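You operate a simulated robot arm through the tools that you are given. There is no shell and no other tool. Be economical: measure what you need, move in short steps, check, and stop when the job is done.

You are at the controls of a simulated robot arm. One attempt, no reset.

Task
Boil the two eggs hard in the egg boiler.
Fine: set the dial, put the dome on, switch on, and off again at the green lamp.

The check looks at the end state, three seconds after you hand in, the way a careful person would. Anything else that was tipped, shoved, dropped, spilled or broken makes it a failure.

Robot
A 6-joint arm with a two-finger parallel gripper, fixed in place. Base frame: the origin is at the foot of the arm, x ahead of it, y to its left, z up; the work surface is at about z = 90. Readings come in cm, degrees, newtons and seconds.
With the tool pointing down near the work surface it reaches from about 24 to 66 cm from the base axis. Its first joint turns from -66.0 to 66.0 degrees. Payload 2.9 kg.
The tool frame sits at the grasp point between the pads (the TCP): z along the fingers, y along the line on which they close. The tips reach 3 cm beyond it. The gripper opens to 11 cm. The fingers are 2 cm wide and 1 cm thick; the gripper's body (4.8 by 11.2 cm) begins 5.5 cm behind the TCP.
Orientation is that of the tool frame in the base frame, as a unit quaternion [w, x, y, z]. With the fingers straight down and closing along the base's y, the tool's x points along the base's -x, its y along +y and its z along -z.

Tools
- The arm moves only by the tool arm_command. Its argument "targets" is one flat list of numbers, 7 for each row, row after row: the turn, a rotation vector about the tool's x, y, z in degrees, then the shift along the tool's x, y, z in cm, then the finger opening in cm, from 0 to 11. In form: [ax, ay, az, dx, dy, dz, fingers, ax, ay, az, dx, dy, dz, fingers, ...]. A call has 1 to 12 rows; each row shifts and turns the commanded pose from where the row before left it, along the tool's axes as they then stand. Rows are played at 5 a second. More than 5 cm and 8.6 degrees between two rows, or a gripper value outside its range, and nothing of the call is played. Where a pose cannot be reached the arm comes as near as it can. A force on the tool above 70 N (or 10 N above the force at the start of the call, whichever is more), or a blocked arm, ends the call early, and 0.2 s more pass. The fingers move at their own pace (about 10.8 cm/s each) and stop on an object; they squeeze with about 25 N. The grip force told is the motor's: it shows also when the fingers shut on nothing. Time passes only in rows, and 0.2 s behind the last, so rows that do not move let the fingers close. The reply holds the time, the measured pose of the TCP, the force on the tool along the base axes, the opening and the grip force, in the units named above and with some noise.
- Cameras (640 x 400 px; columns grow to the right, rows downward): "scene" is fixed at [8.01, 43.04, 139.89]; the picture's right is [-0.75, -0.66, 0.00], its down [-0.28, 0.32, -0.90] and it looks along [0.60, -0.68, -0.43] (base axes); focal length 349 px, centre (320, 200). "wrist" rides on the gripper at [7.3, 1.7, -10.3] in the tool frame; the picture's right is [-0.23, 0.97, 0.00], its down [-0.76, -0.18, -0.62] and it looks along [-0.61, -0.14, 0.78] (tool axes); focal length 222 px, centre (320, 200).
- camera(camera): a new picture of that camera. No time passes.
- locate(camera, pixels): there is no depth. For up to 12 entries [column, row, z] of the newest picture of that camera ("zoom" is the newest enlarged one), the place [x, y] in the base frame at which the ray of that pixel passes the height z, good to about 0.2 cm. No time passes.
- enlarge(camera, box): a new picture of the part [left, top, right, bottom] of that camera's present view, enlarged. No time passes.
- hand_in(): hands the job in; it is judged then, once.

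Work in short steps. Measure before you move; look again where a grasp or a placing could have gone wrong, and mend it. You have 80 turns and 34 pictures in all, those below and enlarged ones among them. Open the gripper and draw the arm clear of the work before you hand the job in, unless the task says otherwise; then end with one line.

The tools are called after "Emit:" by a JSON object that holds its "name" and its "arguments". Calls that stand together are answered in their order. arm_command: Moves the arm, as the interface text tells. Its arguments: {"type":"object","properties":{"targets":{"type":"array","items":{"type":"number"}}},"required":["targets"]} The other tools are called the same way: camera (camera) takes a picture; locate (camera, pixels) gives the place at which the rays of pixels pass given heights; enlarge (camera, box) takes an enlarged picture of a part of a camera's view; hand_in () hands the job in.

At the start:

```text
t: 0.0
tcp_pos: [37.83, -8.38, 128.4]
tcp_rot: [0.0, -0.001, 1.0, 0.0]
ft_force: [-0.6, -0.3, -0.2]
opening: 11.01
grip_force: 0.2
```

scene: 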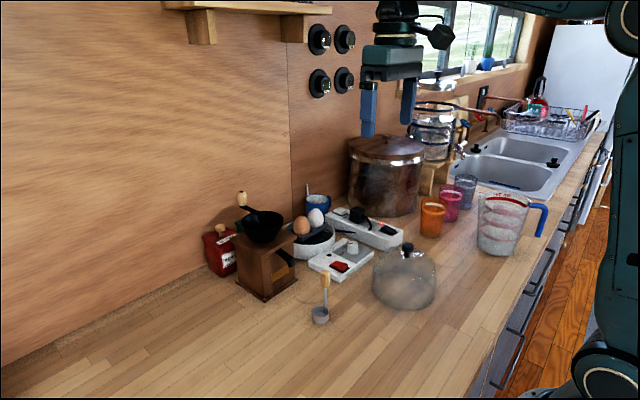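
wrist: 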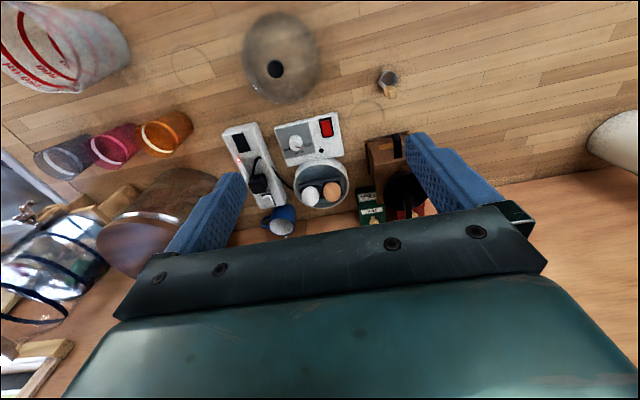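

The scene shows the boiler around (315,240), with its control base at (340,260) and the dome at (405,278). I'll enlarge both views for detail.

Emit:
{"name": "enlarge", "arguments": {"camera": "scene", "box": [200, 180, 450, 336]}}

Emit:
{"name": "enlarge", "arguments": {"camera": "wrist", "box": [210, 90, 400, 230]}}

```text
2.56 times, centred on (325, 258) of scene
```

zoom: 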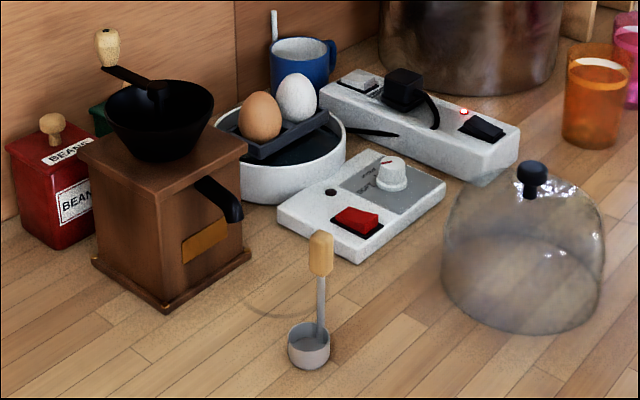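

```text
2.86 times, centred on (305, 160) of wrist
```

zoom: 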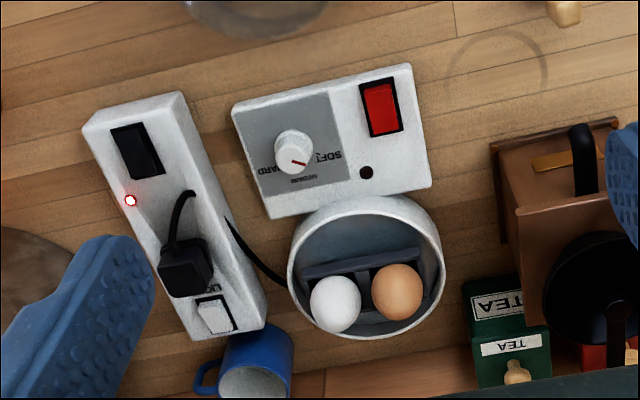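

The wrist zoom shows the dial (293,152), the red rocker (381,107), the lamp (366,172) and the eggs. I'll locate these key points on the base, dome and dial.

Emit:
{"name": "locate", "arguments": {"camera": "zoom", "pixels": [[293, 152, 96], [293, 152, 94], [381, 107, 94], [366, 172, 93], [232, 105, 93], [412, 64, 93], [430, 185, 93], [270, 218, 93], [365, 265, 98], [335, 303, 102], [398, 290, 102], [320, 155, 93]]}}

Emit:
{"name": "locate", "arguments": {"camera": "wrist", "pixels": [[276, 68, 100], [276, 68, 103], [276, 68, 106], [244, 55, 95], [318, 55, 95], [388, 78, 90]]}}

Emit:
{"name": "locate", "arguments": {"camera": "scene", "pixels": [[407, 246, 100], [407, 246, 103], [407, 246, 106], [374, 290, 90], [435, 290, 90], [406, 310, 90], [353, 247, 96], [353, 247, 95]]}}

```text
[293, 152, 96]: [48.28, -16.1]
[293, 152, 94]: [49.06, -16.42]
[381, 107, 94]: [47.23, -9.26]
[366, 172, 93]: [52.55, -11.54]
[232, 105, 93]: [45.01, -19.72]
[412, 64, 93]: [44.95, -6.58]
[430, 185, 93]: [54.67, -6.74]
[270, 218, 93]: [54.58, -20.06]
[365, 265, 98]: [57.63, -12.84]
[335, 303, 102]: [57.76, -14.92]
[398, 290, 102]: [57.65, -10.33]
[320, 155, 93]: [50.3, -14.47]
```

```text
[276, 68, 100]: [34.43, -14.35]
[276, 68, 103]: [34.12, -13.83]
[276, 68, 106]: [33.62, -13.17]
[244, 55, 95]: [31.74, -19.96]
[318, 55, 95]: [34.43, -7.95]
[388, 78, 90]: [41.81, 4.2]
```

```text
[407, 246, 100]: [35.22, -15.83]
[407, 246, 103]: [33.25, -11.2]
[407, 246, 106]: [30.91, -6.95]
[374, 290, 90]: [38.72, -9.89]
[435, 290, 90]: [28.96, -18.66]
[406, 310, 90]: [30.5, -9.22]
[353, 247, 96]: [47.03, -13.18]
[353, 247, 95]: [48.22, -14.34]
```

Dome knob is at about (34.4,-14.2,101) and the dial at about (49.2,-16.4,94.5). I'll lower the tool for a closer look at the dial and labels, keeping the tips well above the dome.

Emit:
{"name": "arm_command", "arguments": {"targets": [0, 0, 0, 0.2, -1.15, 4.1, 11, 0, 0, 0, 0.2, -1.15, 4.1, 11, 0, 0, 0, 0.2, -1.15, 4.1, 11, 0, 0, 0, 0.2, -1.15, 3.5, 11, 0, 0, 0, 0, 0, 0, 11]}}

Emit:
{"name": "camera", "arguments": {"camera": "wrist"}}

```text
t: 1.2
tcp_pos: [37.28, -12.95, 112.41]
tcp_rot: [0.002, 0.0, 1.0, 0.0]
ft_force: [-0.1, 0.2, -0.5]
opening: 10.97
grip_force: 0.1
```

```text
29 pictures are left
```

wrist: 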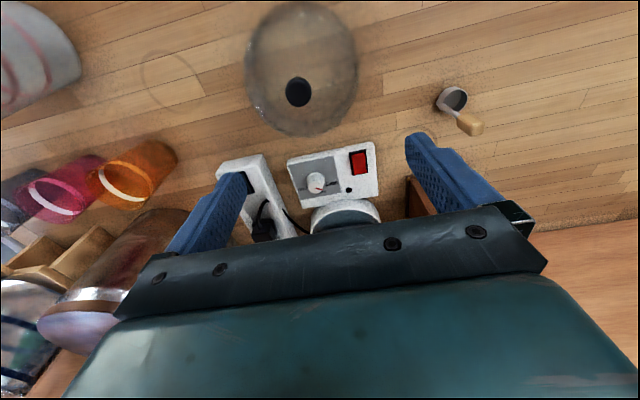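

The dial is in view at (316,181) beside the red rocker (359,162). I'll enlarge that region to read the dial.

Emit:
{"name": "enlarge", "arguments": {"camera": "wrist", "box": [275, 135, 395, 210]}}

Emit:
{"name": "enlarge", "arguments": {"camera": "scene", "box": [300, 230, 380, 280]}}

```text
5.33 times, centred on (335, 172) of wrist
```

zoom: 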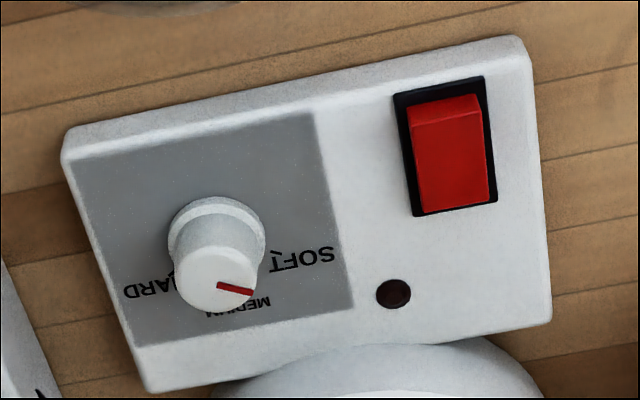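

```text
8.00 times, centred on (340, 255) of scene
```

zoom: 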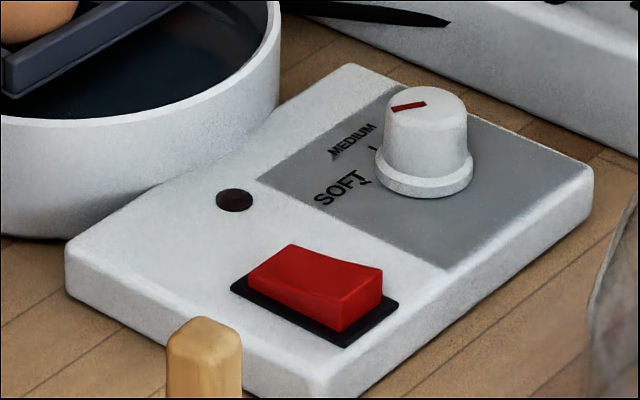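

Pointer sits between SOFT and MEDIUM; labels run SOFT–MEDIUM–HARD clockwise as seen from the arm. I'll locate the ticks, pointer ends and centre in both views to get angles and heights.

Emit:
{"name": "locate", "arguments": {"camera": "wrist", "pixels": [[315.7, 187.5, 96], [315.7, 187.5, 95], [348.7, 190.1, 93], [348.7, 190.1, 92], [315.7, 178.3, 93], [326.6, 182.25, 92.5], [319.6, 192.75, 92.5], [304.1, 188.4, 92.5], [315.9, 188.6, 95], [322.25, 189.75, 95], [298.2, 81, 101], [355, 164, 93.5]]}}

Emit:
{"name": "locate", "arguments": {"camera": "zoom", "pixels": [[427, 103, 96], [427, 103, 95], [234, 200, 93], [234, 200, 92], [424, 180, 92.5], [365, 181, 92.5], [352, 140, 92.5], [372, 147, 92.5], [392, 108, 95], [425, 104, 95], [340, 188, 92.5], [315, 290, 93.5]]}}

```text
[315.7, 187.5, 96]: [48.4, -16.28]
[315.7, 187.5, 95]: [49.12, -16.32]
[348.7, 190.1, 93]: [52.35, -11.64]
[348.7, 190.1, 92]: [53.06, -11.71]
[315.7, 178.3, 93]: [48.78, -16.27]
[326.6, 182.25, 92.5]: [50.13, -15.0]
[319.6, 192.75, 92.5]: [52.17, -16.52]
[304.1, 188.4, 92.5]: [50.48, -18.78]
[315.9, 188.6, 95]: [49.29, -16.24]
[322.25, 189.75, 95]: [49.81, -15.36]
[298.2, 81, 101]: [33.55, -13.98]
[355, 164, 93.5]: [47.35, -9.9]
```

```text
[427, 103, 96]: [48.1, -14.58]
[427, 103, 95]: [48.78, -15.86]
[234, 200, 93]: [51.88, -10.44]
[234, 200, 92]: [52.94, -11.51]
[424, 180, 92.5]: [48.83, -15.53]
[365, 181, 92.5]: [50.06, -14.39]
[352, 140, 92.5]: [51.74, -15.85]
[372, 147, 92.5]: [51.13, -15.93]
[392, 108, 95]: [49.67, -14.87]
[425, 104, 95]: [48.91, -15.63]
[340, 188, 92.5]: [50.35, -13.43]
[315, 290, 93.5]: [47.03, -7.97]
```

Base top is z≈92, knob top z≈94.8, centre ≈(49.1,-16.2); pointer ≈+50° (SOFT), MEDIUM ≈0°, HARD ≈-50°. I go above the dial with fingers at 5 cm, pre-turned by +57°.

Emit:
{"name": "arm_command", "arguments": {"targets": [0, 0, 0, -3.94, -1.083, 2.13, 5, 0, 0, 0, -3.94, -1.083, 2.13, 5, 0, 0, 0, -3.94, -1.083, 2.13, 5, 0, 0, -7.125, 0, 0, 0, 5, 0, 0, -7.125, 0, 0, 0, 5, 0, 0, -7.125, 0, 0, 0, 5, 0, 0, -7.125, 0, 0, 0, 5, 0, 0, -7.125, 0, 0, 0, 5, 0, 0, -7.125, 0, 0, 0, 5, 0, 0, -7.125, 0, 0, 0, 5, 0, 0, -7.125, 0, 0, 0, 5]}}

Emit:
{"name": "camera", "arguments": {"camera": "wrist"}}

Emit:
{"name": "enlarge", "arguments": {"camera": "scene", "box": [270, 180, 430, 280]}}

```text
t: 3.6
tcp_pos: [48.86, -16.14, 106.24]
tcp_rot: [-0.001, -0.478, 0.878, 0.0]
ft_force: [-0.4, -0.3, 0.0]
opening: 5.0
grip_force: 0.1
```

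```text
26 pictures are left
```

wrist: 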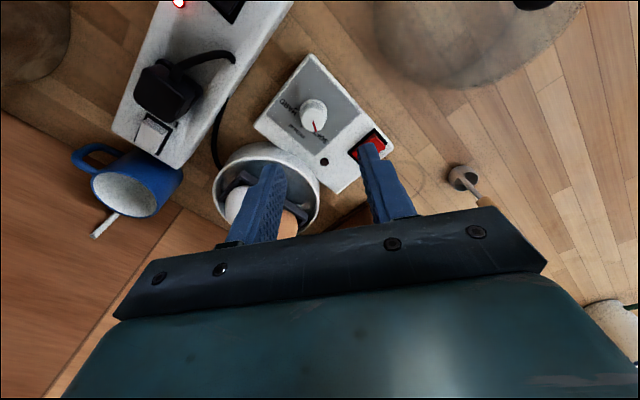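

```text
4.00 times, centred on (350, 230) of scene
```

zoom: 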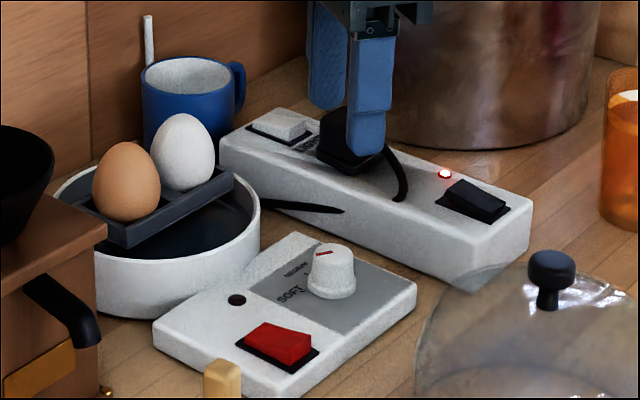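

Tool is above the dial; I check the dial's centre and pointer from this nearer view (knob top ≈(313,115), pointer (312,122)–(316,131)).

Emit:
{"name": "enlarge", "arguments": {"camera": "wrist", "box": [250, 50, 400, 200]}}

```text
2.67 times, centred on (325, 125) of wrist
```

zoom: 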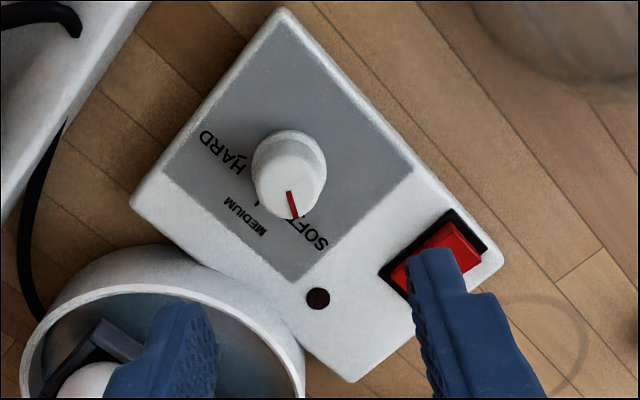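

Knob top centre is about zoom (285,187), pointer tip (296,218), HARD tick near (243,173), MEDIUM tick (257,203). I locate them.

Emit:
{"name": "locate", "arguments": {"camera": "zoom", "pixels": [[285, 187, 94.8], [296, 217, 94.8], [288, 192, 94.8], [291, 160, 92.2], [243, 173, 92], [257, 203, 92], [223, 153, 92], [247, 217, 92], [305, 228, 92], [318, 298, 92]]}}

```text
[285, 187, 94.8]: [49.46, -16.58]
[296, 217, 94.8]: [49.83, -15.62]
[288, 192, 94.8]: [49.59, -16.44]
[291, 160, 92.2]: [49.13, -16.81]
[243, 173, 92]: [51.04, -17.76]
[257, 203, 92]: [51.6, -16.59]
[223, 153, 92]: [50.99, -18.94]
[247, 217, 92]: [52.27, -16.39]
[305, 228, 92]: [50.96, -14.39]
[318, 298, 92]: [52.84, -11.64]
```

Knob centre averages (49.35,-16.45). I correct by 0.5 cm, descend to TCP z≈96 and close on the knob.

Emit:
{"name": "arm_command", "arguments": {"targets": [0, 0, 0, 0, -0.54, 2, 5, 0, 0, 0, 0, 0, 4, 5, 0, 0, 0, 0, 0, 3, 5, 0, 0, 0, 0, 0, 1.3, 5, 0, 0, 0, 0, 0, 0, 5, 0, 0, 0, 0, 0, 0, 2, 0, 0, 0, 0, 0, 0, 1, 0, 0, 0, 0, 0, 0, 1]}}

Emit:
{"name": "enlarge", "arguments": {"camera": "scene", "box": [270, 180, 430, 280]}}

```text
t: 5.4
tcp_pos: [49.65, -16.36, 95.81]
tcp_rot: [0.002, -0.476, 0.879, -0.002]
ft_force: [15.4, -9.4, -9.4]
opening: 2.58
grip_force: 45.5
```

```text
4.00 times, centred on (350, 230) of scene
```

zoom: 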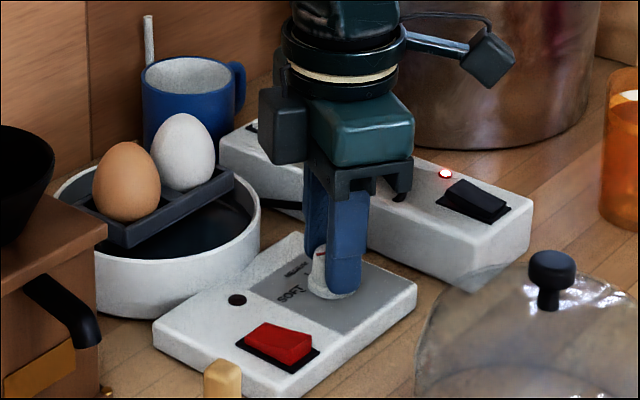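

Gripped at 2.58 cm with an 18 N sideways load along tool -y. I relieve it with a small shift and check.

Emit:
{"name": "arm_command", "arguments": {"targets": [0, 0, 0, 0, -0.15, 0, 1, 0, 0, 0, 0, 0, 0, 1]}}

```text
t: 6.0
tcp_pos: [49.61, -16.48, 95.87]
tcp_rot: [0.0, -0.476, 0.879, 0.0]
ft_force: [9.2, -1.5, -3.1]
opening: 2.6
grip_force: 45.0
```

Load drops to 9 N, mostly +x; a little more relief, then begin the turn of +az in steps.

Emit:
{"name": "arm_command", "arguments": {"targets": [0, 0, 0, -0.06, -0.09, -0.05, 1, 0, 0, 8, 0, 0, 0, 1, 0, 0, 8, 0, 0, 0, 1, 0, 0, 8, 0, 0, 0, 1, 0, 0, 0, 0, 0, 0, 1]}}

```text
t: 7.2
tcp_pos: [49.61, -16.49, 95.95]
tcp_rot: [0.0, -0.283, 0.959, 0.001]
ft_force: [4.3, 2.8, -7.8]
opening: 2.6
grip_force: 45.3
```

Turning smoothly with low force (24° done). I continue by 72° more.

Emit:
{"name": "arm_command", "arguments": {"targets": [0, 0, 8, 0, 0, 0, 1, 0, 0, 8, 0, 0, 0, 1, 0, 0, 8, 0, 0, 0, 1, 0, 0, 8, 0, 0, 0, 1, 0, 0, 8, 0, 0, 0, 1, 0, 0, 8, 0, 0, 0, 1, 0, 0, 8, 0, 0, 0, 1, 0, 0, 8, 0, 0, 0, 1, 0, 0, 8, 0, 0, 0, 1, 0, 0, 0, 0, 0, 0, 1]}}

Emit:
{"name": "enlarge", "arguments": {"camera": "scene", "box": [270, 180, 430, 280]}}

```text
t: 9.4
tcp_pos: [49.5, -16.52, 95.81]
tcp_rot: [0.0, 0.336, 0.942, 0.0]
ft_force: [-8.1, -8.9, -3.5]
opening: 2.57
grip_force: 45.2
```

```text
4.00 times, centred on (350, 230) of scene
```

zoom: 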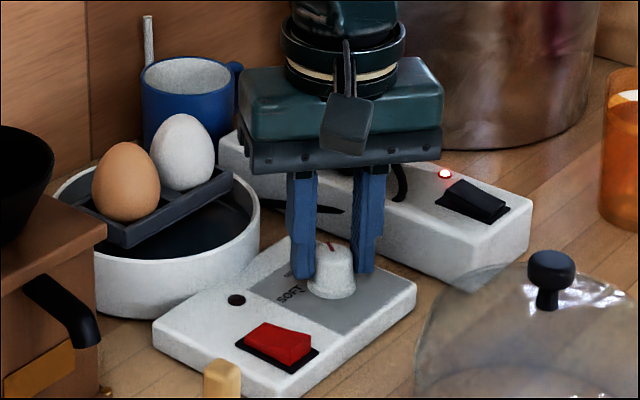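

The knob turned about 96°. I open, rise straight up and look at the pointer.

Emit:
{"name": "arm_command", "arguments": {"targets": [0, 0, 0, 0, 0, 0, 5, 0, 0, 0, 0, 0, 0, 5, 0, 0, 0, 0, 0, -3, 5, 0, 0, 0, 0, 0, -4, 5, 0, 0, 0, 0, 0, -4, 5, 0, 0, 0, 0, 0, 0, 5]}}

Emit:
{"name": "enlarge", "arguments": {"camera": "wrist", "box": [220, 40, 400, 200]}}

Emit:
{"name": "enlarge", "arguments": {"camera": "scene", "box": [300, 230, 380, 280]}}

```text
t: 10.8
tcp_pos: [49.55, -16.63, 107.06]
tcp_rot: [0.0, 0.334, 0.943, 0.0]
ft_force: [-0.2, 0.0, 0.1]
opening: 5.01
grip_force: 0.0
```

```text
2.50 times, centred on (310, 120) of wrist
```

zoom: 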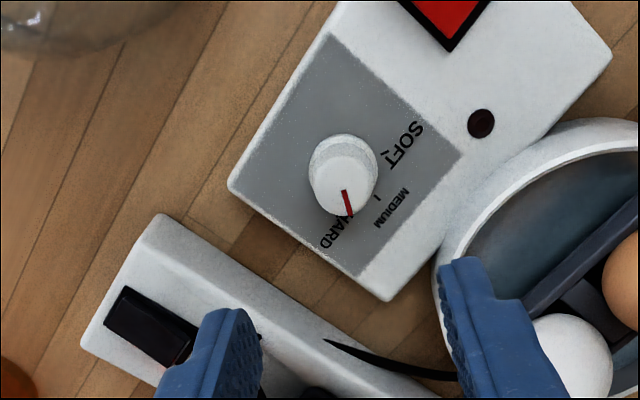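

```text
8.00 times, centred on (340, 255) of scene
```

zoom: 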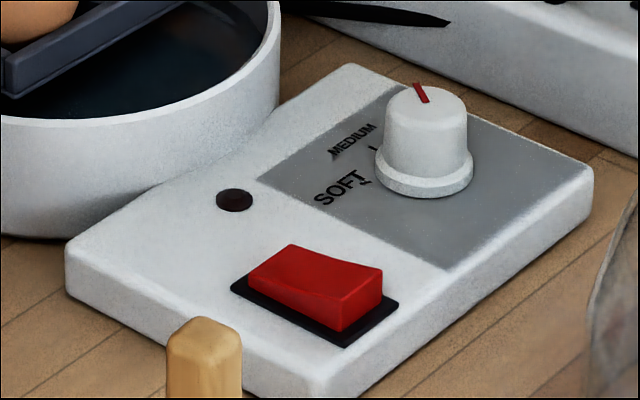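

Pointer now points toward HARD. I locate pointer ends and labels to measure the angle.

Emit:
{"name": "locate", "arguments": {"camera": "wrist", "pixels": [[321.6, 126, 94.8], [319.6, 116, 94.8], [318.8, 115.2, 94.8], [333.2, 119.2, 92], [336, 101.2, 92], [316.4, 132.8, 92], [338.4, 123.2, 92], [344, 98, 92]]}}

Emit:
{"name": "locate", "arguments": {"camera": "zoom", "pixels": [[415, 84, 94.8], [426, 103, 94.8], [427, 101, 94.8], [363, 183, 92], [372, 147, 92]]}}

```text
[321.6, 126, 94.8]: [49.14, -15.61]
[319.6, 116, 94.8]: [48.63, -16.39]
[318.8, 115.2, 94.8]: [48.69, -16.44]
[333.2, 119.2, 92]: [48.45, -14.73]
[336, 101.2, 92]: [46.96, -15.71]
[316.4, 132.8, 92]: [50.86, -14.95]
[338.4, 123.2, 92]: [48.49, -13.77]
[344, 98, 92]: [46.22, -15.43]
```

```text
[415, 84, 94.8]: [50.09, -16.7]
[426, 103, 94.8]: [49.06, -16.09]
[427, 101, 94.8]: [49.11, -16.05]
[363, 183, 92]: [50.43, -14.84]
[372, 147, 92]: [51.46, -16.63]
```

Pointer reads about -38°; HARD tick may be nearer -50°. I enlarge the dial strongly to compare pointer and HARD tick.

Emit:
{"name": "enlarge", "arguments": {"camera": "wrist", "box": [298, 85, 362, 149]}}

```text
6.25 times, centred on (330, 117) of wrist
```

zoom: 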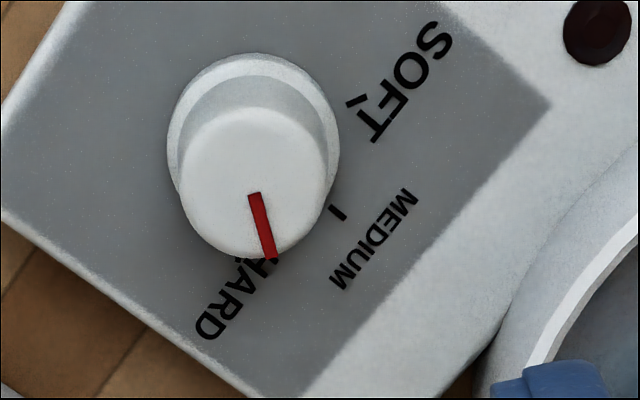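

In panel coordinates the pointer is at ≈-29°, while the SOFT tick is at +53°, so HARD is ≈-53°: about 24° more. I turn the empty gripper back 32°, descend and regrip.

Emit:
{"name": "arm_command", "arguments": {"targets": [0, 0, -8, 0, 0, 0, 5, 0, 0, -8, 0, 0, 0, 5, 0, 0, -8, 0, 0, 0, 5, 0, 0, -8, 0, 0, 0, 5, 0, 0, 0, 0, 0, 4, 5, 0, 0, 0, 0, 0, 4, 5, 0, 0, 0, 0, 0, 3.1, 5, 0, 0, 0, 0, 0, 0, 2.8, 0, 0, 0, 0, 0, 0, 1, 0, 0, 0, 0, 0, 0, 1]}}

```text
t: 13.0
tcp_pos: [49.58, -16.57, 95.71]
tcp_rot: [0.0, 0.06, 0.998, 0.0]
ft_force: [0.5, 7.0, -6.3]
opening: 2.59
grip_force: 44.9
```

Gripped with little side load. Turning 24° further, then release and rise.

Emit:
{"name": "arm_command", "arguments": {"targets": [0, 0, 8, 0, 0, 0, 1, 0, 0, 8, 0, 0, 0, 1, 0, 0, 8, 0, 0, 0, 1, 0, 0, 0, 0, 0, 0, 1, 0, 0, 0, 0, 0, 0, 5, 0, 0, 0, 0, 0, 0, 5, 0, 0, 0, 0, 0, -3, 5, 0, 0, 0, 0, 0, -4, 5, 0, 0, 0, 0, 0, -4, 5, 0, 0, 0, 0, 0, 0, 5]}}

Emit:
{"name": "enlarge", "arguments": {"camera": "wrist", "box": [290, 80, 370, 150]}}

```text
t: 15.2
tcp_pos: [49.3, -16.54, 106.99]
tcp_rot: [0.0, 0.267, 0.964, 0.0]
ft_force: [-0.8, -0.2, 0.2]
opening: 5.02
grip_force: 0.2
```

```text
5.71 times, centred on (330, 115) of wrist
```

zoom: 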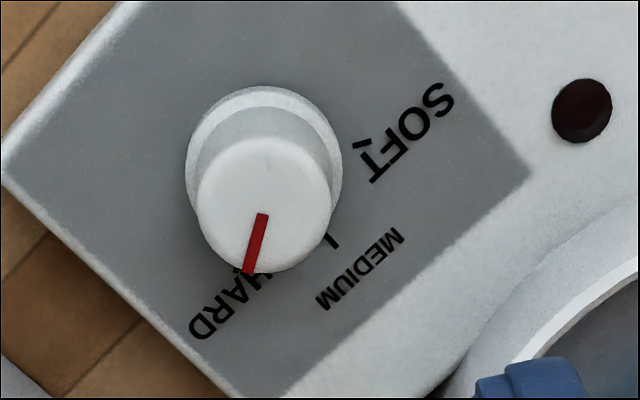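

Pointer now at ≈-57° versus HARD tick ≈-54°: dial is on HARD. Now I untwist the wrist and move over the dome at z≈112 for a look.

Emit:
{"name": "arm_command", "arguments": {"targets": [0, 0, 0, 0, 0, -5, 5, 0, 0, -7.75, 0, 0, 0, 5, 0, 0, -7.75, 0, 0, 0, 5, 0, 0, -7.75, 0, 0, 0, 5, 0, 0, -7.75, 0, 0, 0, 5, 0, 0, 0, 3.75, 0.6, 0, 5, 0, 0, 0, 3.75, 0.6, 0, 5, 0, 0, 0, 3.75, 0.6, 0, 5, 0, 0, 0, 3.75, 0.6, 0, 5, 0, 0, 0, 0, 0, 0, 5]}}

Emit:
{"name": "camera", "arguments": {"camera": "wrist"}}

Emit:
{"name": "camera", "arguments": {"camera": "scene"}}

```text
t: 17.4
tcp_pos: [34.51, -14.11, 111.83]
tcp_rot: [0.001, 0.0, 1.0, 0.0]
ft_force: [0.3, 0.1, -0.4]
opening: 4.99
grip_force: 0.2
```

```text
17 pictures are left
```

wrist: 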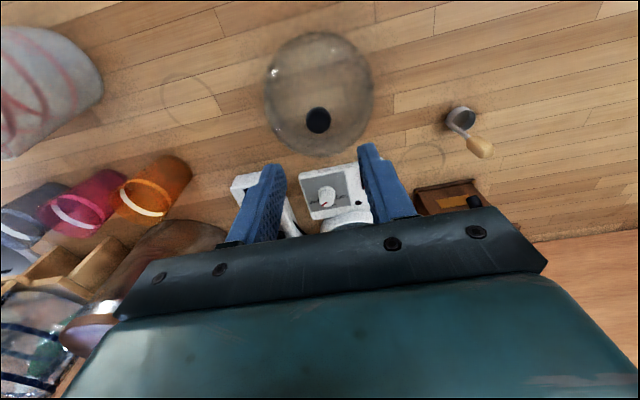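

```text
16 pictures are left
```

scene: 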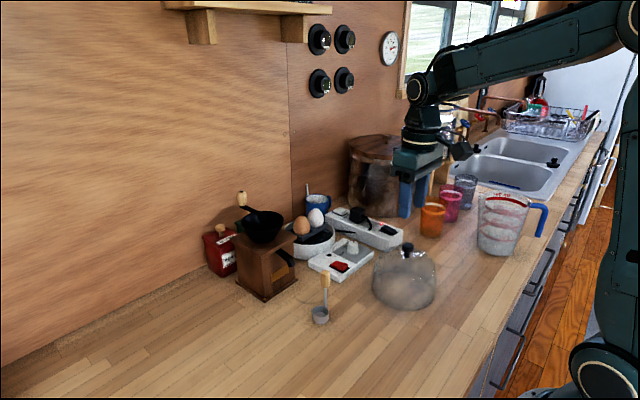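

Dome knob at wrist (318,120). I enlarge the scene's dome and boiler to measure heights and the bowl rim.

Emit:
{"name": "enlarge", "arguments": {"camera": "scene", "box": [275, 190, 445, 316]}}

Emit:
{"name": "locate", "arguments": {"camera": "wrist", "pixels": [[318, 120, 100], [318, 120, 101], [318, 120, 102], [264, 92, 91], [373, 92, 91]]}}

```text
3.17 times, centred on (360, 253) of scene
```

zoom: 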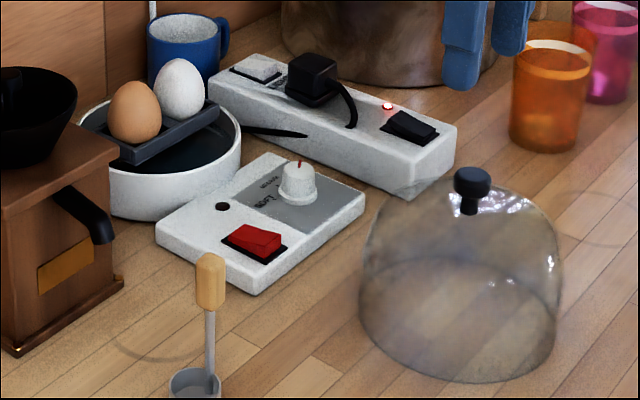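

```text
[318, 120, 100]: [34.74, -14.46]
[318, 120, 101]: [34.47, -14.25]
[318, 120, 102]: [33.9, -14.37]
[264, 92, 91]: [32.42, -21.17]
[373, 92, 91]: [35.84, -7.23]
```

Locate the knob cap, bowl rim and eggs in this zoom.

Emit:
{"name": "locate", "arguments": {"camera": "zoom", "pixels": [[473, 180, 101], [473, 180, 102], [78, 125, 95], [242, 131, 95], [165, 175, 95], [78, 125, 97], [242, 131, 97], [165, 175, 97], [182, 62, 102], [136, 83, 102], [241, 181, 90], [148, 221, 90]]}}

```text
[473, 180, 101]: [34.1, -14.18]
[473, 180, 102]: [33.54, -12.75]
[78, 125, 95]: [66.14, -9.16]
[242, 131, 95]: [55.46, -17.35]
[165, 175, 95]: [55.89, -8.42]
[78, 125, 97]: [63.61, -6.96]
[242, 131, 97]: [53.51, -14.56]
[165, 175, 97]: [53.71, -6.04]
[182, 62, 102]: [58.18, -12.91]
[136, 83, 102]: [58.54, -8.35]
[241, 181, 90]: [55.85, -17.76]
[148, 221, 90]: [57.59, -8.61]
```

Knob is confirmed at ≈(34.3,-14.2,101), but the bowl centre estimates disagree (x 59.6 to 60.8). I move for a better wrist view of the bowl with fingers open.

Emit:
{"name": "arm_command", "arguments": {"targets": [0, 0, 0, -3, 1.3, -4, 11, 0, 0, 0, -3, 1.3, -4, 11, 0, 0, 0, -3, 1.3, 0, 11, 0, 0, 0, -2, 0, 0, 11, 0, 0, 0, 0, 0, 0, 11]}}

Emit:
{"name": "enlarge", "arguments": {"camera": "wrist", "box": [230, 80, 410, 220]}}

```text
refused: row 1 steps farther than a row can; nothing moved
```

```text
2.86 times, centred on (320, 150) of wrist
```

zoom: 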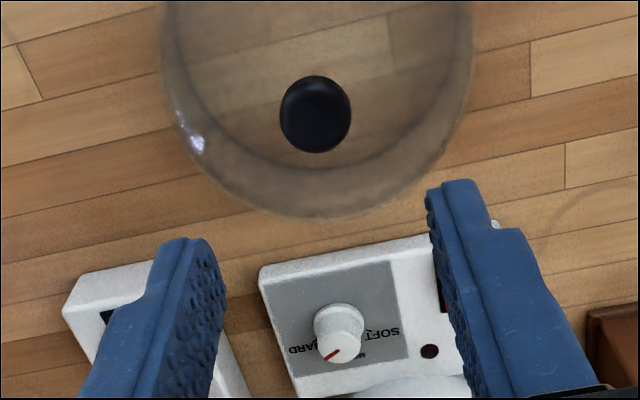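

The first row was slightly over 5 cm; I repeat with smaller steps.

Emit:
{"name": "arm_command", "arguments": {"targets": [0, 0, 0, -2, 1, -3, 11, 0, 0, 0, -2, 1, -3, 11, 0, 0, 0, -2, 1, -2, 11, 0, 0, 0, -2, 1, 0, 11, 0, 0, 0, -1, 0, 0, 11, 0, 0, 0, 0, 0, 0, 11]}}

```text
t: 18.8
tcp_pos: [43.47, -10.03, 119.89]
tcp_rot: [0.0, 0.0, 1.0, 0.0]
ft_force: [0.4, -0.2, -0.5]
opening: 11.0
grip_force: 0.1
```

Now take the enlarged view of the bowl.

Emit:
{"name": "enlarge", "arguments": {"camera": "wrist", "box": [230, 100, 410, 220]}}

```text
3.33 times, centred on (320, 160) of wrist
```

zoom: 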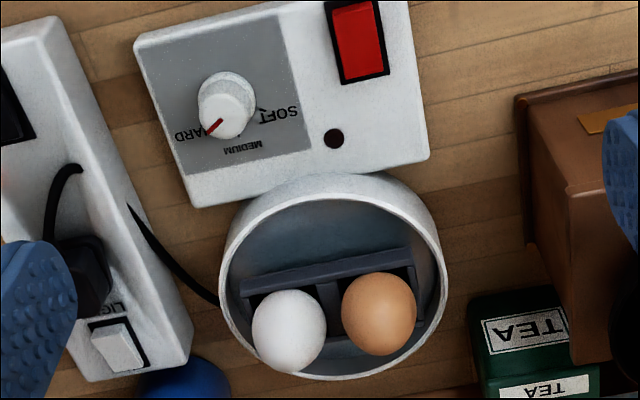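

Rim extremes are at zoom left (219,275), right (448,268), top ≈(340,188), bottom (330,381). Locate them at candidate heights, plus the rim edge where the plate meets.

Emit:
{"name": "locate", "arguments": {"camera": "zoom", "pixels": [[219, 275, 95], [448, 268, 95], [340, 188, 95], [330, 381, 95], [219, 275, 96], [448, 268, 96], [340, 188, 96], [330, 381, 96], [289, 330, 101], [379, 313, 101], [334, 138, 92], [189, 207, 92]]}}

Emit:
{"name": "locate", "arguments": {"camera": "scene", "pixels": [[335.8, 229, 95], [335.8, 229, 96], [309, 243, 95], [309, 243, 96], [318, 212, 101], [302, 219, 101]]}}

```text
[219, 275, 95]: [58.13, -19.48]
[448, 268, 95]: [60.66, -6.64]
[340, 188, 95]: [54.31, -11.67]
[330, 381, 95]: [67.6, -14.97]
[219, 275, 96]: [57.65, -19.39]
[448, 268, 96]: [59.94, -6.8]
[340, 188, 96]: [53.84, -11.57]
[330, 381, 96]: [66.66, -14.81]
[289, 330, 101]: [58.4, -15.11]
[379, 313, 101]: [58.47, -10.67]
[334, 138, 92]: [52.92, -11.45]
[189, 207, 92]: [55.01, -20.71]
```

```text
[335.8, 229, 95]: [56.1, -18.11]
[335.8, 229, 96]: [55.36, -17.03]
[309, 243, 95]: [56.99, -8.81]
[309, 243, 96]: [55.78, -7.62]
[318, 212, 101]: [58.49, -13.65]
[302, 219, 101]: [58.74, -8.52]
```

Rim is at z≈95.7, centre ≈(60.3,-13.15), diameter ≈12.7; eggs top out about 102.5, fine under the dome. Next I go above the dome knob and down to TCP 102.6 with fingers at 5 cm.

Emit:
{"name": "arm_command", "arguments": {"targets": [0, 0, 0, 2.28, -1.04, 2.97, 5, 0, 0, 0, 2.28, -1.04, 2.97, 5, 0, 0, 0, 2.28, -1.04, 2.97, 5, 0, 0, 0, 2.28, -1.04, 2.97, 5, 0, 0, 0, 0, 0, 0, 5, 0, 0, 0, 0, 0, 3, 5, 0, 0, 0, 0, 0, 2.2, 5, 0, 0, 0, 0, 0, 0, 5]}}

Emit:
{"name": "enlarge", "arguments": {"camera": "scene", "box": [345, 200, 465, 320]}}

```text
t: 20.6
tcp_pos: [34.38, -14.37, 102.77]
tcp_rot: [0.0, 0.0, 1.0, -0.001]
ft_force: [0.0, 0.1, 0.4]
opening: 5.0
grip_force: 0.0
```

```text
3.33 times, centred on (405, 260) of scene
```

zoom: 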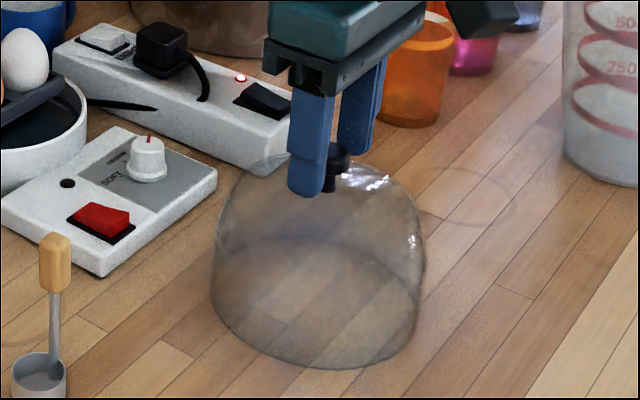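

The fingers straddle the knob. I close gently and read the forces.

Emit:
{"name": "arm_command", "arguments": {"targets": [0, 0, 0, 0, 0, 0, 3.2, 0, 0, 0, 0, 0, 0, 2, 0, 0, 0, 0, 0, 0, 1, 0, 0, 0, 0, 0, 0, 1]}}

```text
t: 21.6
tcp_pos: [34.4, -14.22, 102.83]
tcp_rot: [0.0, 0.0, 1.0, 0.0]
ft_force: [-0.4, -0.6, -0.1]
opening: 2.29
grip_force: 25.6
```

Holding the knob at 2.29 cm. Lift straight up 16 cm and look.

Emit:
{"name": "arm_command", "arguments": {"targets": [0, 0, 0, 0, 0, -1, 1, 0, 0, 0, 0, 0, -3, 1, 0, 0, 0, 0, 0, -4, 1, 0, 0, 0, 0, 0, -4, 1, 0, 0, 0, 0, 0, -4, 1, 0, 0, 0, 0, 0, 0, 1]}}

Emit:
{"name": "camera", "arguments": {"camera": "scene"}}

```text
t: 23.0
tcp_pos: [34.49, -13.95, 118.84]
tcp_rot: [0.0, 0.0, 1.0, 0.0]
ft_force: [0.2, -1.0, -0.6]
opening: 2.3
grip_force: 24.5
```

```text
11 pictures are left
```

scene: 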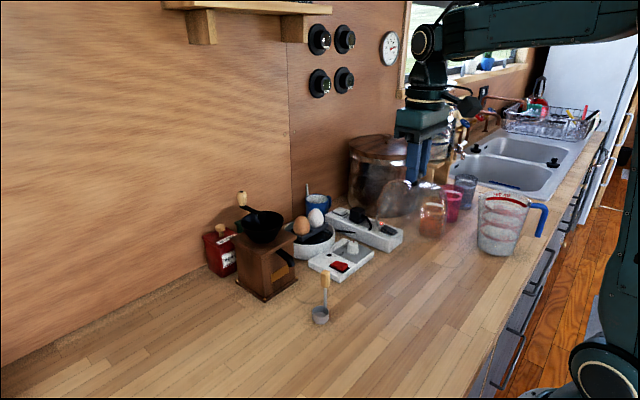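

The dome is held upright and clear. Carry it over the bowl at this height: +25.85 in x, +0.95 in y.

Emit:
{"name": "arm_command", "arguments": {"targets": [0, 0, 0, -2, 0.1, 0, 1, 0, 0, 0, -4, 0.15, 0, 1, 0, 0, 0, -4, 0.15, 0, 1, 0, 0, 0, -4, 0.15, 0, 1, 0, 0, 0, -4, 0.15, 0, 1, 0, 0, 0, -4, 0.15, 0, 1, 0, 0, 0, -3, 0.1, 0, 1, 0, 0, 0, -0.85, 0, 0, 1, 0, 0, 0, 0, 0, 0, 1, 0, 0, 0, 0, 0, 0, 1]}}

Emit:
{"name": "enlarge", "arguments": {"camera": "scene", "box": [230, 110, 410, 290]}}

```text
t: 25.2
tcp_pos: [58.58, -13.16, 118.36]
tcp_rot: [0.001, 0.0, 1.0, -0.001]
ft_force: [-0.2, -0.7, -1.2]
opening: 2.29
grip_force: 24.5
out of reach, approached as far as the arm can: row 7, 8
```

```text
2.22 times, centred on (320, 200) of scene
```

zoom: 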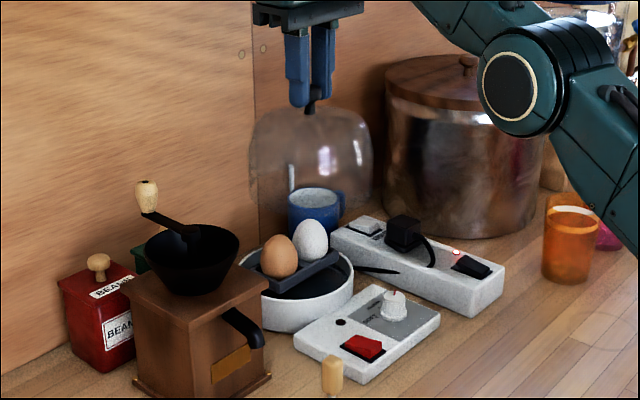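

At this height x stops at 58.6; the eggs (x≈59.2) still lie within the dome's mouth, so I lower 3 cm, where reach is longer, and read the pose.

Emit:
{"name": "arm_command", "arguments": {"targets": [0, 0, 0, 0, 0, 1.5, 1, 0, 0, 0, 0, 0, 1.5, 1, 0, 0, 0, 0, 0, 0, 1]}}

```text
t: 26.0
tcp_pos: [58.61, -13.04, 115.14]
tcp_rot: [0.0, 0.0, 1.0, 0.0]
ft_force: [-0.5, 0.1, -0.2]
opening: 2.28
grip_force: 25.1
```

The command follows the reached pose; now shift +1.7 in x at this height.

Emit:
{"name": "arm_command", "arguments": {"targets": [0, 0, 0, -0.85, 0, 0, 1, 0, 0, 0, -0.85, 0, 0, 1, 0, 0, 0, 0, 0, 0, 1, 0, 0, 0, 0, 0, 0, 1]}}

Emit:
{"name": "enlarge", "arguments": {"camera": "scene", "box": [260, 140, 380, 265]}}

```text
t: 27.0
tcp_pos: [60.26, -13.09, 115.12]
tcp_rot: [0.0, 0.0, 1.0, 0.0]
ft_force: [0.3, 0.0, -1.2]
opening: 2.29
grip_force: 24.9
```

```text
3.20 times, centred on (320, 202) of scene
```

zoom: 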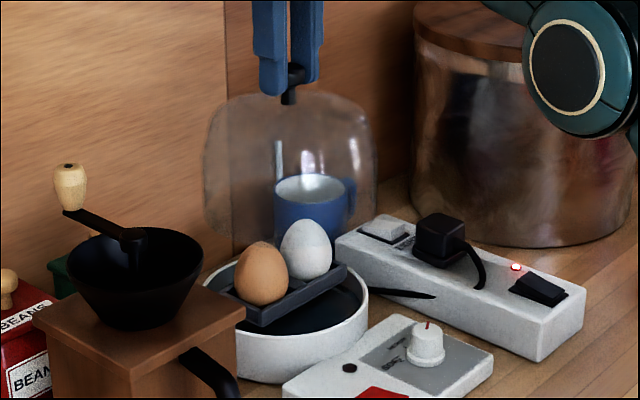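

The dome is lined up with the bowl (column 291 vs 289–293). Lower 5.6 cm to just above the expected contact (TCP≈109.4).

Emit:
{"name": "arm_command", "arguments": {"targets": [0, 0, 0, 0, 0, 2, 1, 0, 0, 0, 0, 0, 2, 1, 0, 0, 0, 0, 0, 1.2, 1, 0, 0, 0, 0, 0, 0.4, 1, 0, 0, 0, 0, 0, 0, 1]}}

Emit:
{"name": "enlarge", "arguments": {"camera": "scene", "box": [260, 160, 380, 285]}}

```text
t: 28.2
tcp_pos: [60.27, -13.16, 109.71]
tcp_rot: [0.001, 0.0, 1.0, 0.0]
ft_force: [-0.2, -1.1, -1.1]
opening: 2.27
grip_force: 25.2
```

```text
3.20 times, centred on (320, 222) of scene
```

zoom: 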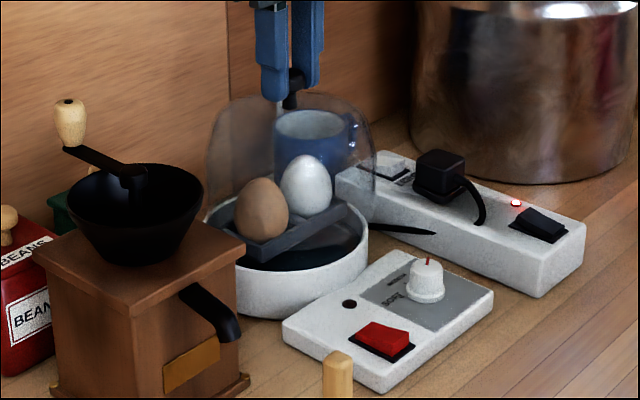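

Dome edges span 206–376, bowl about 203–369, so the dome is ~0.2 cm right. I nudge (+0.12,+0.12) and lower in 0.3 cm steps watching force.

Emit:
{"name": "arm_command", "arguments": {"targets": [0, 0, 0, -0.12, 0.12, 0.3, 1, 0, 0, 0, 0, 0, 0.3, 1, 0, 0, 0, 0, 0, 0.3, 1, 0, 0, 0, 0, 0, 0, 1]}}

```text
t: 29.2
tcp_pos: [60.4, -12.89, 108.73]
tcp_rot: [0.0, 0.0, 1.0, 0.0]
ft_force: [-0.2, 0.1, -0.7]
opening: 2.31
grip_force: 25.4
```

No contact yet at 108.73; continue in 0.2 cm steps.

Emit:
{"name": "arm_command", "arguments": {"targets": [0, 0, 0, 0, 0, 0.2, 1, 0, 0, 0, 0, 0, 0.2, 1, 0, 0, 0, 0, 0, 0, 1]}}

```text
t: 30.0
tcp_pos: [60.39, -12.94, 108.51]
tcp_rot: [0.002, 0.0, 1.0, 0.0]
ft_force: [-1.7, 2.4, 8.4]
opening: 2.29
grip_force: 25.0
```

Contact at 108.5 with 8 N up, matching the rim height. I look closely before releasing.

Emit:
{"name": "enlarge", "arguments": {"camera": "scene", "box": [280, 170, 350, 270]}}

```text
4.00 times, centred on (315, 220) of scene
```

zoom: 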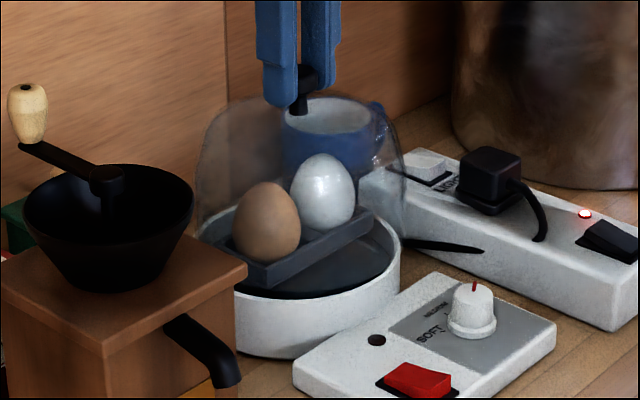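

Dome edges (195–405) overhang the bowl evenly (200–401), so it sits centred. Release and rise 2 cm... then check.

Emit:
{"name": "arm_command", "arguments": {"targets": [0, 0, 0, 0, 0, -0.1, 2.3, 0, 0, 0, 0, 0, 0, 3, 0, 0, 0, 0, 0, 0, 5, 0, 0, 0, 0, 0, -1.5, 5, 0, 0, 0, 0, 0, -3, 5, 0, 0, 0, 0, 0, -2, 5, 0, 0, 0, 0, 0, 0, 5]}}

Emit:
{"name": "enlarge", "arguments": {"camera": "scene", "box": [260, 170, 380, 285]}}

```text
t: 31.6
tcp_pos: [60.3, -12.98, 114.94]
tcp_rot: [0.0, 0.0, 1.0, 0.0]
ft_force: [-0.1, -0.3, 0.7]
opening: 5.01
grip_force: 0.0
```

```text
3.48 times, centred on (320, 228) of scene
```

zoom: 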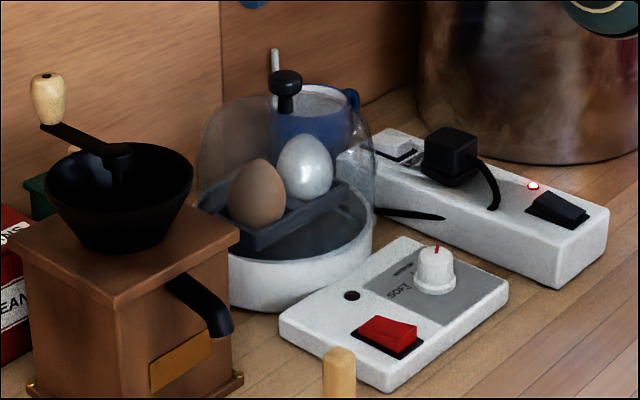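

The dome is seated and stable; knob clear. Rocker spans x≈46–50, y≈-9.15, with its raised end toward the arm (-x). I close the fingers, move above (46.8,-9.2) and lower to TCP≈98.

Emit:
{"name": "arm_command", "arguments": {"targets": [0, 0, 0, 3.4, 0.95, 0, 5, 0, 0, 0, 3.4, 0.95, 0, 2, 0, 0, 0, 3.4, 0.95, 0, 0, 0, 0, 0, 3.3, 0.95, 0, 0, 0, 0, 0, 0, 0, 4, 0, 0, 0, 0, 0, 0, 4, 0, 0, 0, 0, 0, 0, 4, 0, 0, 0, 0, 0, 0, 4, 0, 0, 0, 0, 0, 0, 0.9, 0, 0, 0, 0, 0, 0, 0, 0]}}

Emit:
{"name": "enlarge", "arguments": {"camera": "scene", "box": [290, 210, 390, 290]}}

```text
t: 33.8
tcp_pos: [46.98, -9.22, 98.02]
tcp_rot: [0.001, 0.0, 1.0, 0.0]
ft_force: [0.0, -0.2, -0.3]
opening: 0.01
grip_force: 24.9
```

```text
5.00 times, centred on (340, 250) of scene
```

zoom: 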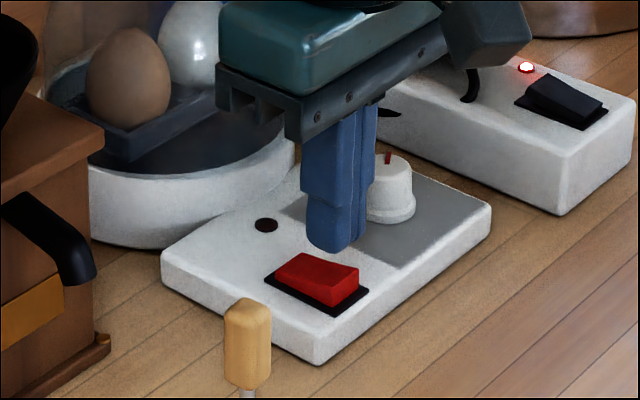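

The tips project close to the rocker's raised end; I shift 0.35 toward -x and 0.25 toward +y, then lower toward contact.

Emit:
{"name": "arm_command", "arguments": {"targets": [0, 0, 0, 0.35, 0.25, 0, 0, 0, 0, 0, 0, 0, 1, 0, 0, 0, 0, 0, 0, 0.5, 0, 0, 0, 0, 0, 0, 0.25, 0, 0, 0, 0, 0, 0, 0, 0]}}

```text
t: 35.0
tcp_pos: [46.5, -8.95, 96.26]
tcp_rot: [-0.001, 0.001, 1.0, 0.0]
ft_force: [-2.3, -0.6, 1.9]
opening: 0.01
grip_force: 24.8
```

Contact begins around TCP 96.26 (tips 93.25). Press on in 0.2 cm steps.

Emit:
{"name": "arm_command", "arguments": {"targets": [0, 0, 0, 0, 0, 0.2, 0, 0, 0, 0, 0, 0, 0.2, 0, 0, 0, 0, 0, 0, 0, 0]}}

```text
t: 35.8
tcp_pos: [46.55, -8.93, 95.93]
tcp_rot: [0.001, 0.001, 1.0, 0.0]
ft_force: [-0.9, 0.1, 7.1]
opening: 0.0
grip_force: 25.0
```

Force 7 N and moving; one more 0.2 cm press, then lift off and look at the lamp and rocker.

Emit:
{"name": "arm_command", "arguments": {"targets": [0, 0, 0, 0, 0, 0.2, 0, 0, 0, 0, 0, 0, 0, 0]}}

```text
t: 36.4
tcp_pos: [46.51, -8.84, 95.86]
tcp_rot: [0.003, 0.0, 1.0, 0.0]
ft_force: [-8.7, 3.9, 34.4]
opening: 0.0
grip_force: 25.3
```

Force jumped to 34 N with no travel: it's bottomed. Lift 3 cm and look.

Emit:
{"name": "arm_command", "arguments": {"targets": [0, 0, 0, 0, 0, -1, 0, 0, 0, 0, 0, 0, -2, 0, 0, 0, 0, 0, 0, 0, 0]}}

Emit:
{"name": "enlarge", "arguments": {"camera": "scene", "box": [290, 210, 390, 290]}}

```text
t: 37.2
tcp_pos: [46.38, -8.81, 98.73]
tcp_rot: [0.0, 0.0, 1.0, 0.0]
ft_force: [0.3, -0.1, 0.6]
opening: 0.01
grip_force: 25.1
```

```text
5.00 times, centred on (340, 250) of scene
```

zoom: 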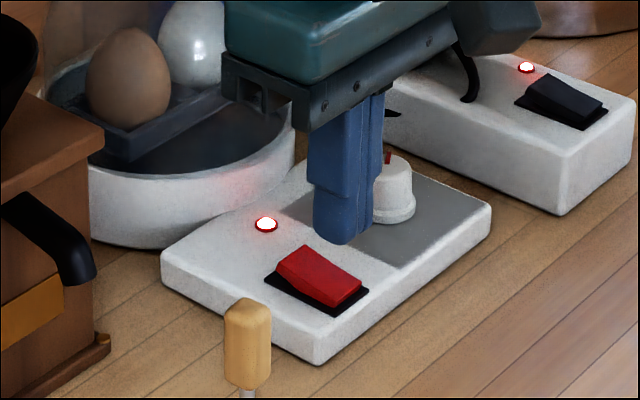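

The rocker flipped and the lamp at (266,224) glows red: it's cooking. I wait here with still rows (lamp remains visible to the scene camera), then look.

Emit:
{"name": "arm_command", "arguments": {"targets": [0, 0, 0, 0, 0, 0, 0, 0, 0, 0, 0, 0, 0, 0, 0, 0, 0, 0, 0, 0, 0, 0, 0, 0, 0, 0, 0, 0, 0, 0, 0, 0, 0, 0, 0, 0, 0, 0, 0, 0, 0, 0, 0, 0, 0, 0, 0, 0, 0, 0, 0, 0, 0, 0, 0, 0, 0, 0, 0, 0, 0, 0, 0, 0, 0, 0, 0, 0, 0, 0, 0, 0, 0, 0, 0, 0, 0, 0, 0, 0, 0, 0, 0, 0]}}

Emit:
{"name": "arm_command", "arguments": {"targets": [0, 0, 0, 0, 0, 0, 0, 0, 0, 0, 0, 0, 0, 0, 0, 0, 0, 0, 0, 0, 0, 0, 0, 0, 0, 0, 0, 0, 0, 0, 0, 0, 0, 0, 0, 0, 0, 0, 0, 0, 0, 0, 0, 0, 0, 0, 0, 0, 0, 0, 0, 0, 0, 0, 0, 0, 0, 0, 0, 0, 0, 0, 0, 0, 0, 0, 0, 0, 0, 0, 0, 0, 0, 0, 0, 0, 0, 0, 0, 0, 0, 0, 0, 0]}}

Emit:
{"name": "arm_command", "arguments": {"targets": [0, 0, 0, 0, 0, 0, 0, 0, 0, 0, 0, 0, 0, 0, 0, 0, 0, 0, 0, 0, 0, 0, 0, 0, 0, 0, 0, 0, 0, 0, 0, 0, 0, 0, 0, 0, 0, 0, 0, 0, 0, 0, 0, 0, 0, 0, 0, 0, 0, 0, 0, 0, 0, 0, 0, 0, 0, 0, 0, 0, 0, 0, 0, 0, 0, 0, 0, 0, 0, 0, 0, 0, 0, 0, 0, 0, 0, 0, 0, 0, 0, 0, 0, 0]}}

Emit:
{"name": "arm_command", "arguments": {"targets": [0, 0, 0, 0, 0, 0, 0, 0, 0, 0, 0, 0, 0, 0, 0, 0, 0, 0, 0, 0, 0, 0, 0, 0, 0, 0, 0, 0, 0, 0, 0, 0, 0, 0, 0, 0, 0, 0, 0, 0, 0, 0, 0, 0, 0, 0, 0, 0, 0, 0, 0, 0, 0, 0, 0, 0, 0, 0, 0, 0, 0, 0, 0, 0, 0, 0, 0, 0, 0, 0, 0, 0, 0, 0, 0, 0, 0, 0, 0, 0, 0, 0, 0, 0]}}

Emit:
{"name": "enlarge", "arguments": {"camera": "scene", "box": [260, 180, 390, 290]}}

```text
t: 39.8
tcp_pos: [46.45, -8.98, 98.83]
tcp_rot: [0.0, 0.0, 1.0, 0.001]
ft_force: [-0.4, -0.1, 0.0]
opening: 0.0
grip_force: 25.5
```

```text
t: 42.4
tcp_pos: [46.57, -8.77, 98.79]
tcp_rot: [0.0, -0.001, 1.0, 0.0]
ft_force: [-0.2, -0.3, 0.9]
opening: 0.0
grip_force: 24.7
```

```text
t: 45.0
tcp_pos: [46.47, -8.82, 98.82]
tcp_rot: [0.0, 0.0, 1.0, 0.0]
ft_force: [0.0, 0.7, 0.1]
opening: 0.0
grip_force: 24.8
```

```text
t: 47.6
tcp_pos: [46.48, -8.98, 98.77]
tcp_rot: [0.0, -0.001, 1.0, 0.0]
ft_force: [0.2, 0.7, 0.1]
opening: 0.0
grip_force: 25.1
```

```text
3.64 times, centred on (325, 235) of scene
```

zoom: 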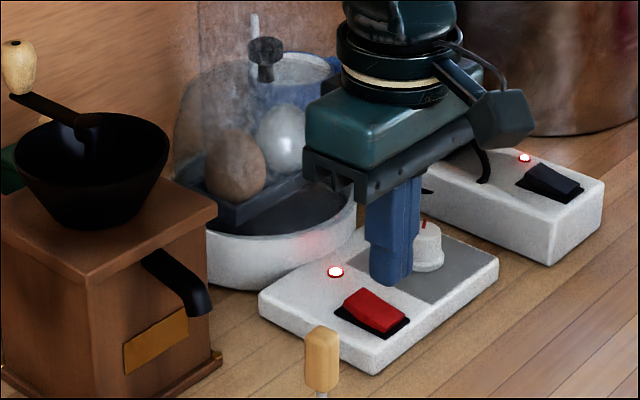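

Steam is rising and the lamp at (335,272) is still red at 12 s. Wait further with still rows and look again.

Emit:
{"name": "arm_command", "arguments": {"targets": [0, 0, 0, 0, 0, 0, 0, 0, 0, 0, 0, 0, 0, 0, 0, 0, 0, 0, 0, 0, 0, 0, 0, 0, 0, 0, 0, 0, 0, 0, 0, 0, 0, 0, 0, 0, 0, 0, 0, 0, 0, 0, 0, 0, 0, 0, 0, 0, 0, 0, 0, 0, 0, 0, 0, 0, 0, 0, 0, 0, 0, 0, 0, 0, 0, 0, 0, 0, 0, 0, 0, 0, 0, 0, 0, 0, 0, 0, 0, 0, 0, 0, 0, 0]}}

Emit:
{"name": "arm_command", "arguments": {"targets": [0, 0, 0, 0, 0, 0, 0, 0, 0, 0, 0, 0, 0, 0, 0, 0, 0, 0, 0, 0, 0, 0, 0, 0, 0, 0, 0, 0, 0, 0, 0, 0, 0, 0, 0, 0, 0, 0, 0, 0, 0, 0, 0, 0, 0, 0, 0, 0, 0, 0, 0, 0, 0, 0, 0, 0, 0, 0, 0, 0, 0, 0, 0, 0, 0, 0, 0, 0, 0, 0, 0, 0, 0, 0, 0, 0, 0, 0, 0, 0, 0, 0, 0, 0]}}

Emit:
{"name": "arm_command", "arguments": {"targets": [0, 0, 0, 0, 0, 0, 0, 0, 0, 0, 0, 0, 0, 0, 0, 0, 0, 0, 0, 0, 0, 0, 0, 0, 0, 0, 0, 0, 0, 0, 0, 0, 0, 0, 0, 0, 0, 0, 0, 0, 0, 0, 0, 0, 0, 0, 0, 0, 0, 0, 0, 0, 0, 0, 0, 0, 0, 0, 0, 0, 0, 0, 0, 0, 0, 0, 0, 0, 0, 0, 0, 0, 0, 0, 0, 0, 0, 0, 0, 0, 0, 0, 0, 0]}}

Emit:
{"name": "arm_command", "arguments": {"targets": [0, 0, 0, 0, 0, 0, 0, 0, 0, 0, 0, 0, 0, 0, 0, 0, 0, 0, 0, 0, 0, 0, 0, 0, 0, 0, 0, 0, 0, 0, 0, 0, 0, 0, 0, 0, 0, 0, 0, 0, 0, 0, 0, 0, 0, 0, 0, 0, 0, 0, 0, 0, 0, 0, 0, 0, 0, 0, 0, 0, 0, 0, 0, 0, 0, 0, 0, 0, 0, 0, 0, 0, 0, 0, 0, 0, 0, 0, 0, 0, 0, 0, 0, 0]}}

Emit:
{"name": "arm_command", "arguments": {"targets": [0, 0, 0, 0, 0, 0, 0, 0, 0, 0, 0, 0, 0, 0, 0, 0, 0, 0, 0, 0, 0, 0, 0, 0, 0, 0, 0, 0, 0, 0, 0, 0, 0, 0, 0, 0, 0, 0, 0, 0, 0, 0, 0, 0, 0, 0, 0, 0, 0, 0, 0, 0, 0, 0, 0, 0, 0, 0, 0, 0, 0, 0, 0, 0, 0, 0, 0, 0, 0, 0, 0, 0, 0, 0, 0, 0, 0, 0, 0, 0, 0, 0, 0, 0]}}

Emit:
{"name": "enlarge", "arguments": {"camera": "scene", "box": [260, 180, 390, 290]}}

```text
t: 50.2
tcp_pos: [46.47, -8.89, 98.92]
tcp_rot: [0.0, 0.001, 1.0, -0.001]
ft_force: [-0.7, 1.2, 1.0]
opening: 0.0
grip_force: 24.9
```

```text
t: 52.8
tcp_pos: [46.46, -8.99, 98.92]
tcp_rot: [0.0, -0.001, 1.0, -0.001]
ft_force: [0.0, 0.5, 0.3]
opening: 0.02
grip_force: 25.6
```

```text
t: 55.4
tcp_pos: [46.48, -8.87, 98.84]
tcp_rot: [0.0, 0.001, 1.0, 0.0]
ft_force: [0.4, -0.1, -0.2]
opening: 0.0
grip_force: 25.3
```

```text
t: 58.0
tcp_pos: [46.48, -9.04, 98.67]
tcp_rot: [0.0, 0.001, 1.0, 0.0]
ft_force: [-0.6, -0.3, -0.8]
opening: 0.0
grip_force: 24.7
```

```text
t: 60.6
tcp_pos: [46.48, -8.79, 98.89]
tcp_rot: [-0.001, 0.0, 1.0, 0.0]
ft_force: [-0.7, -0.5, -0.5]
opening: 0.0
grip_force: 25.2
```

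```text
3.64 times, centred on (325, 235) of scene
```

zoom: 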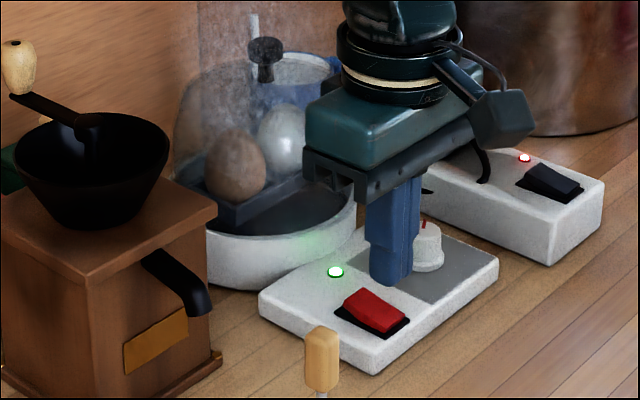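

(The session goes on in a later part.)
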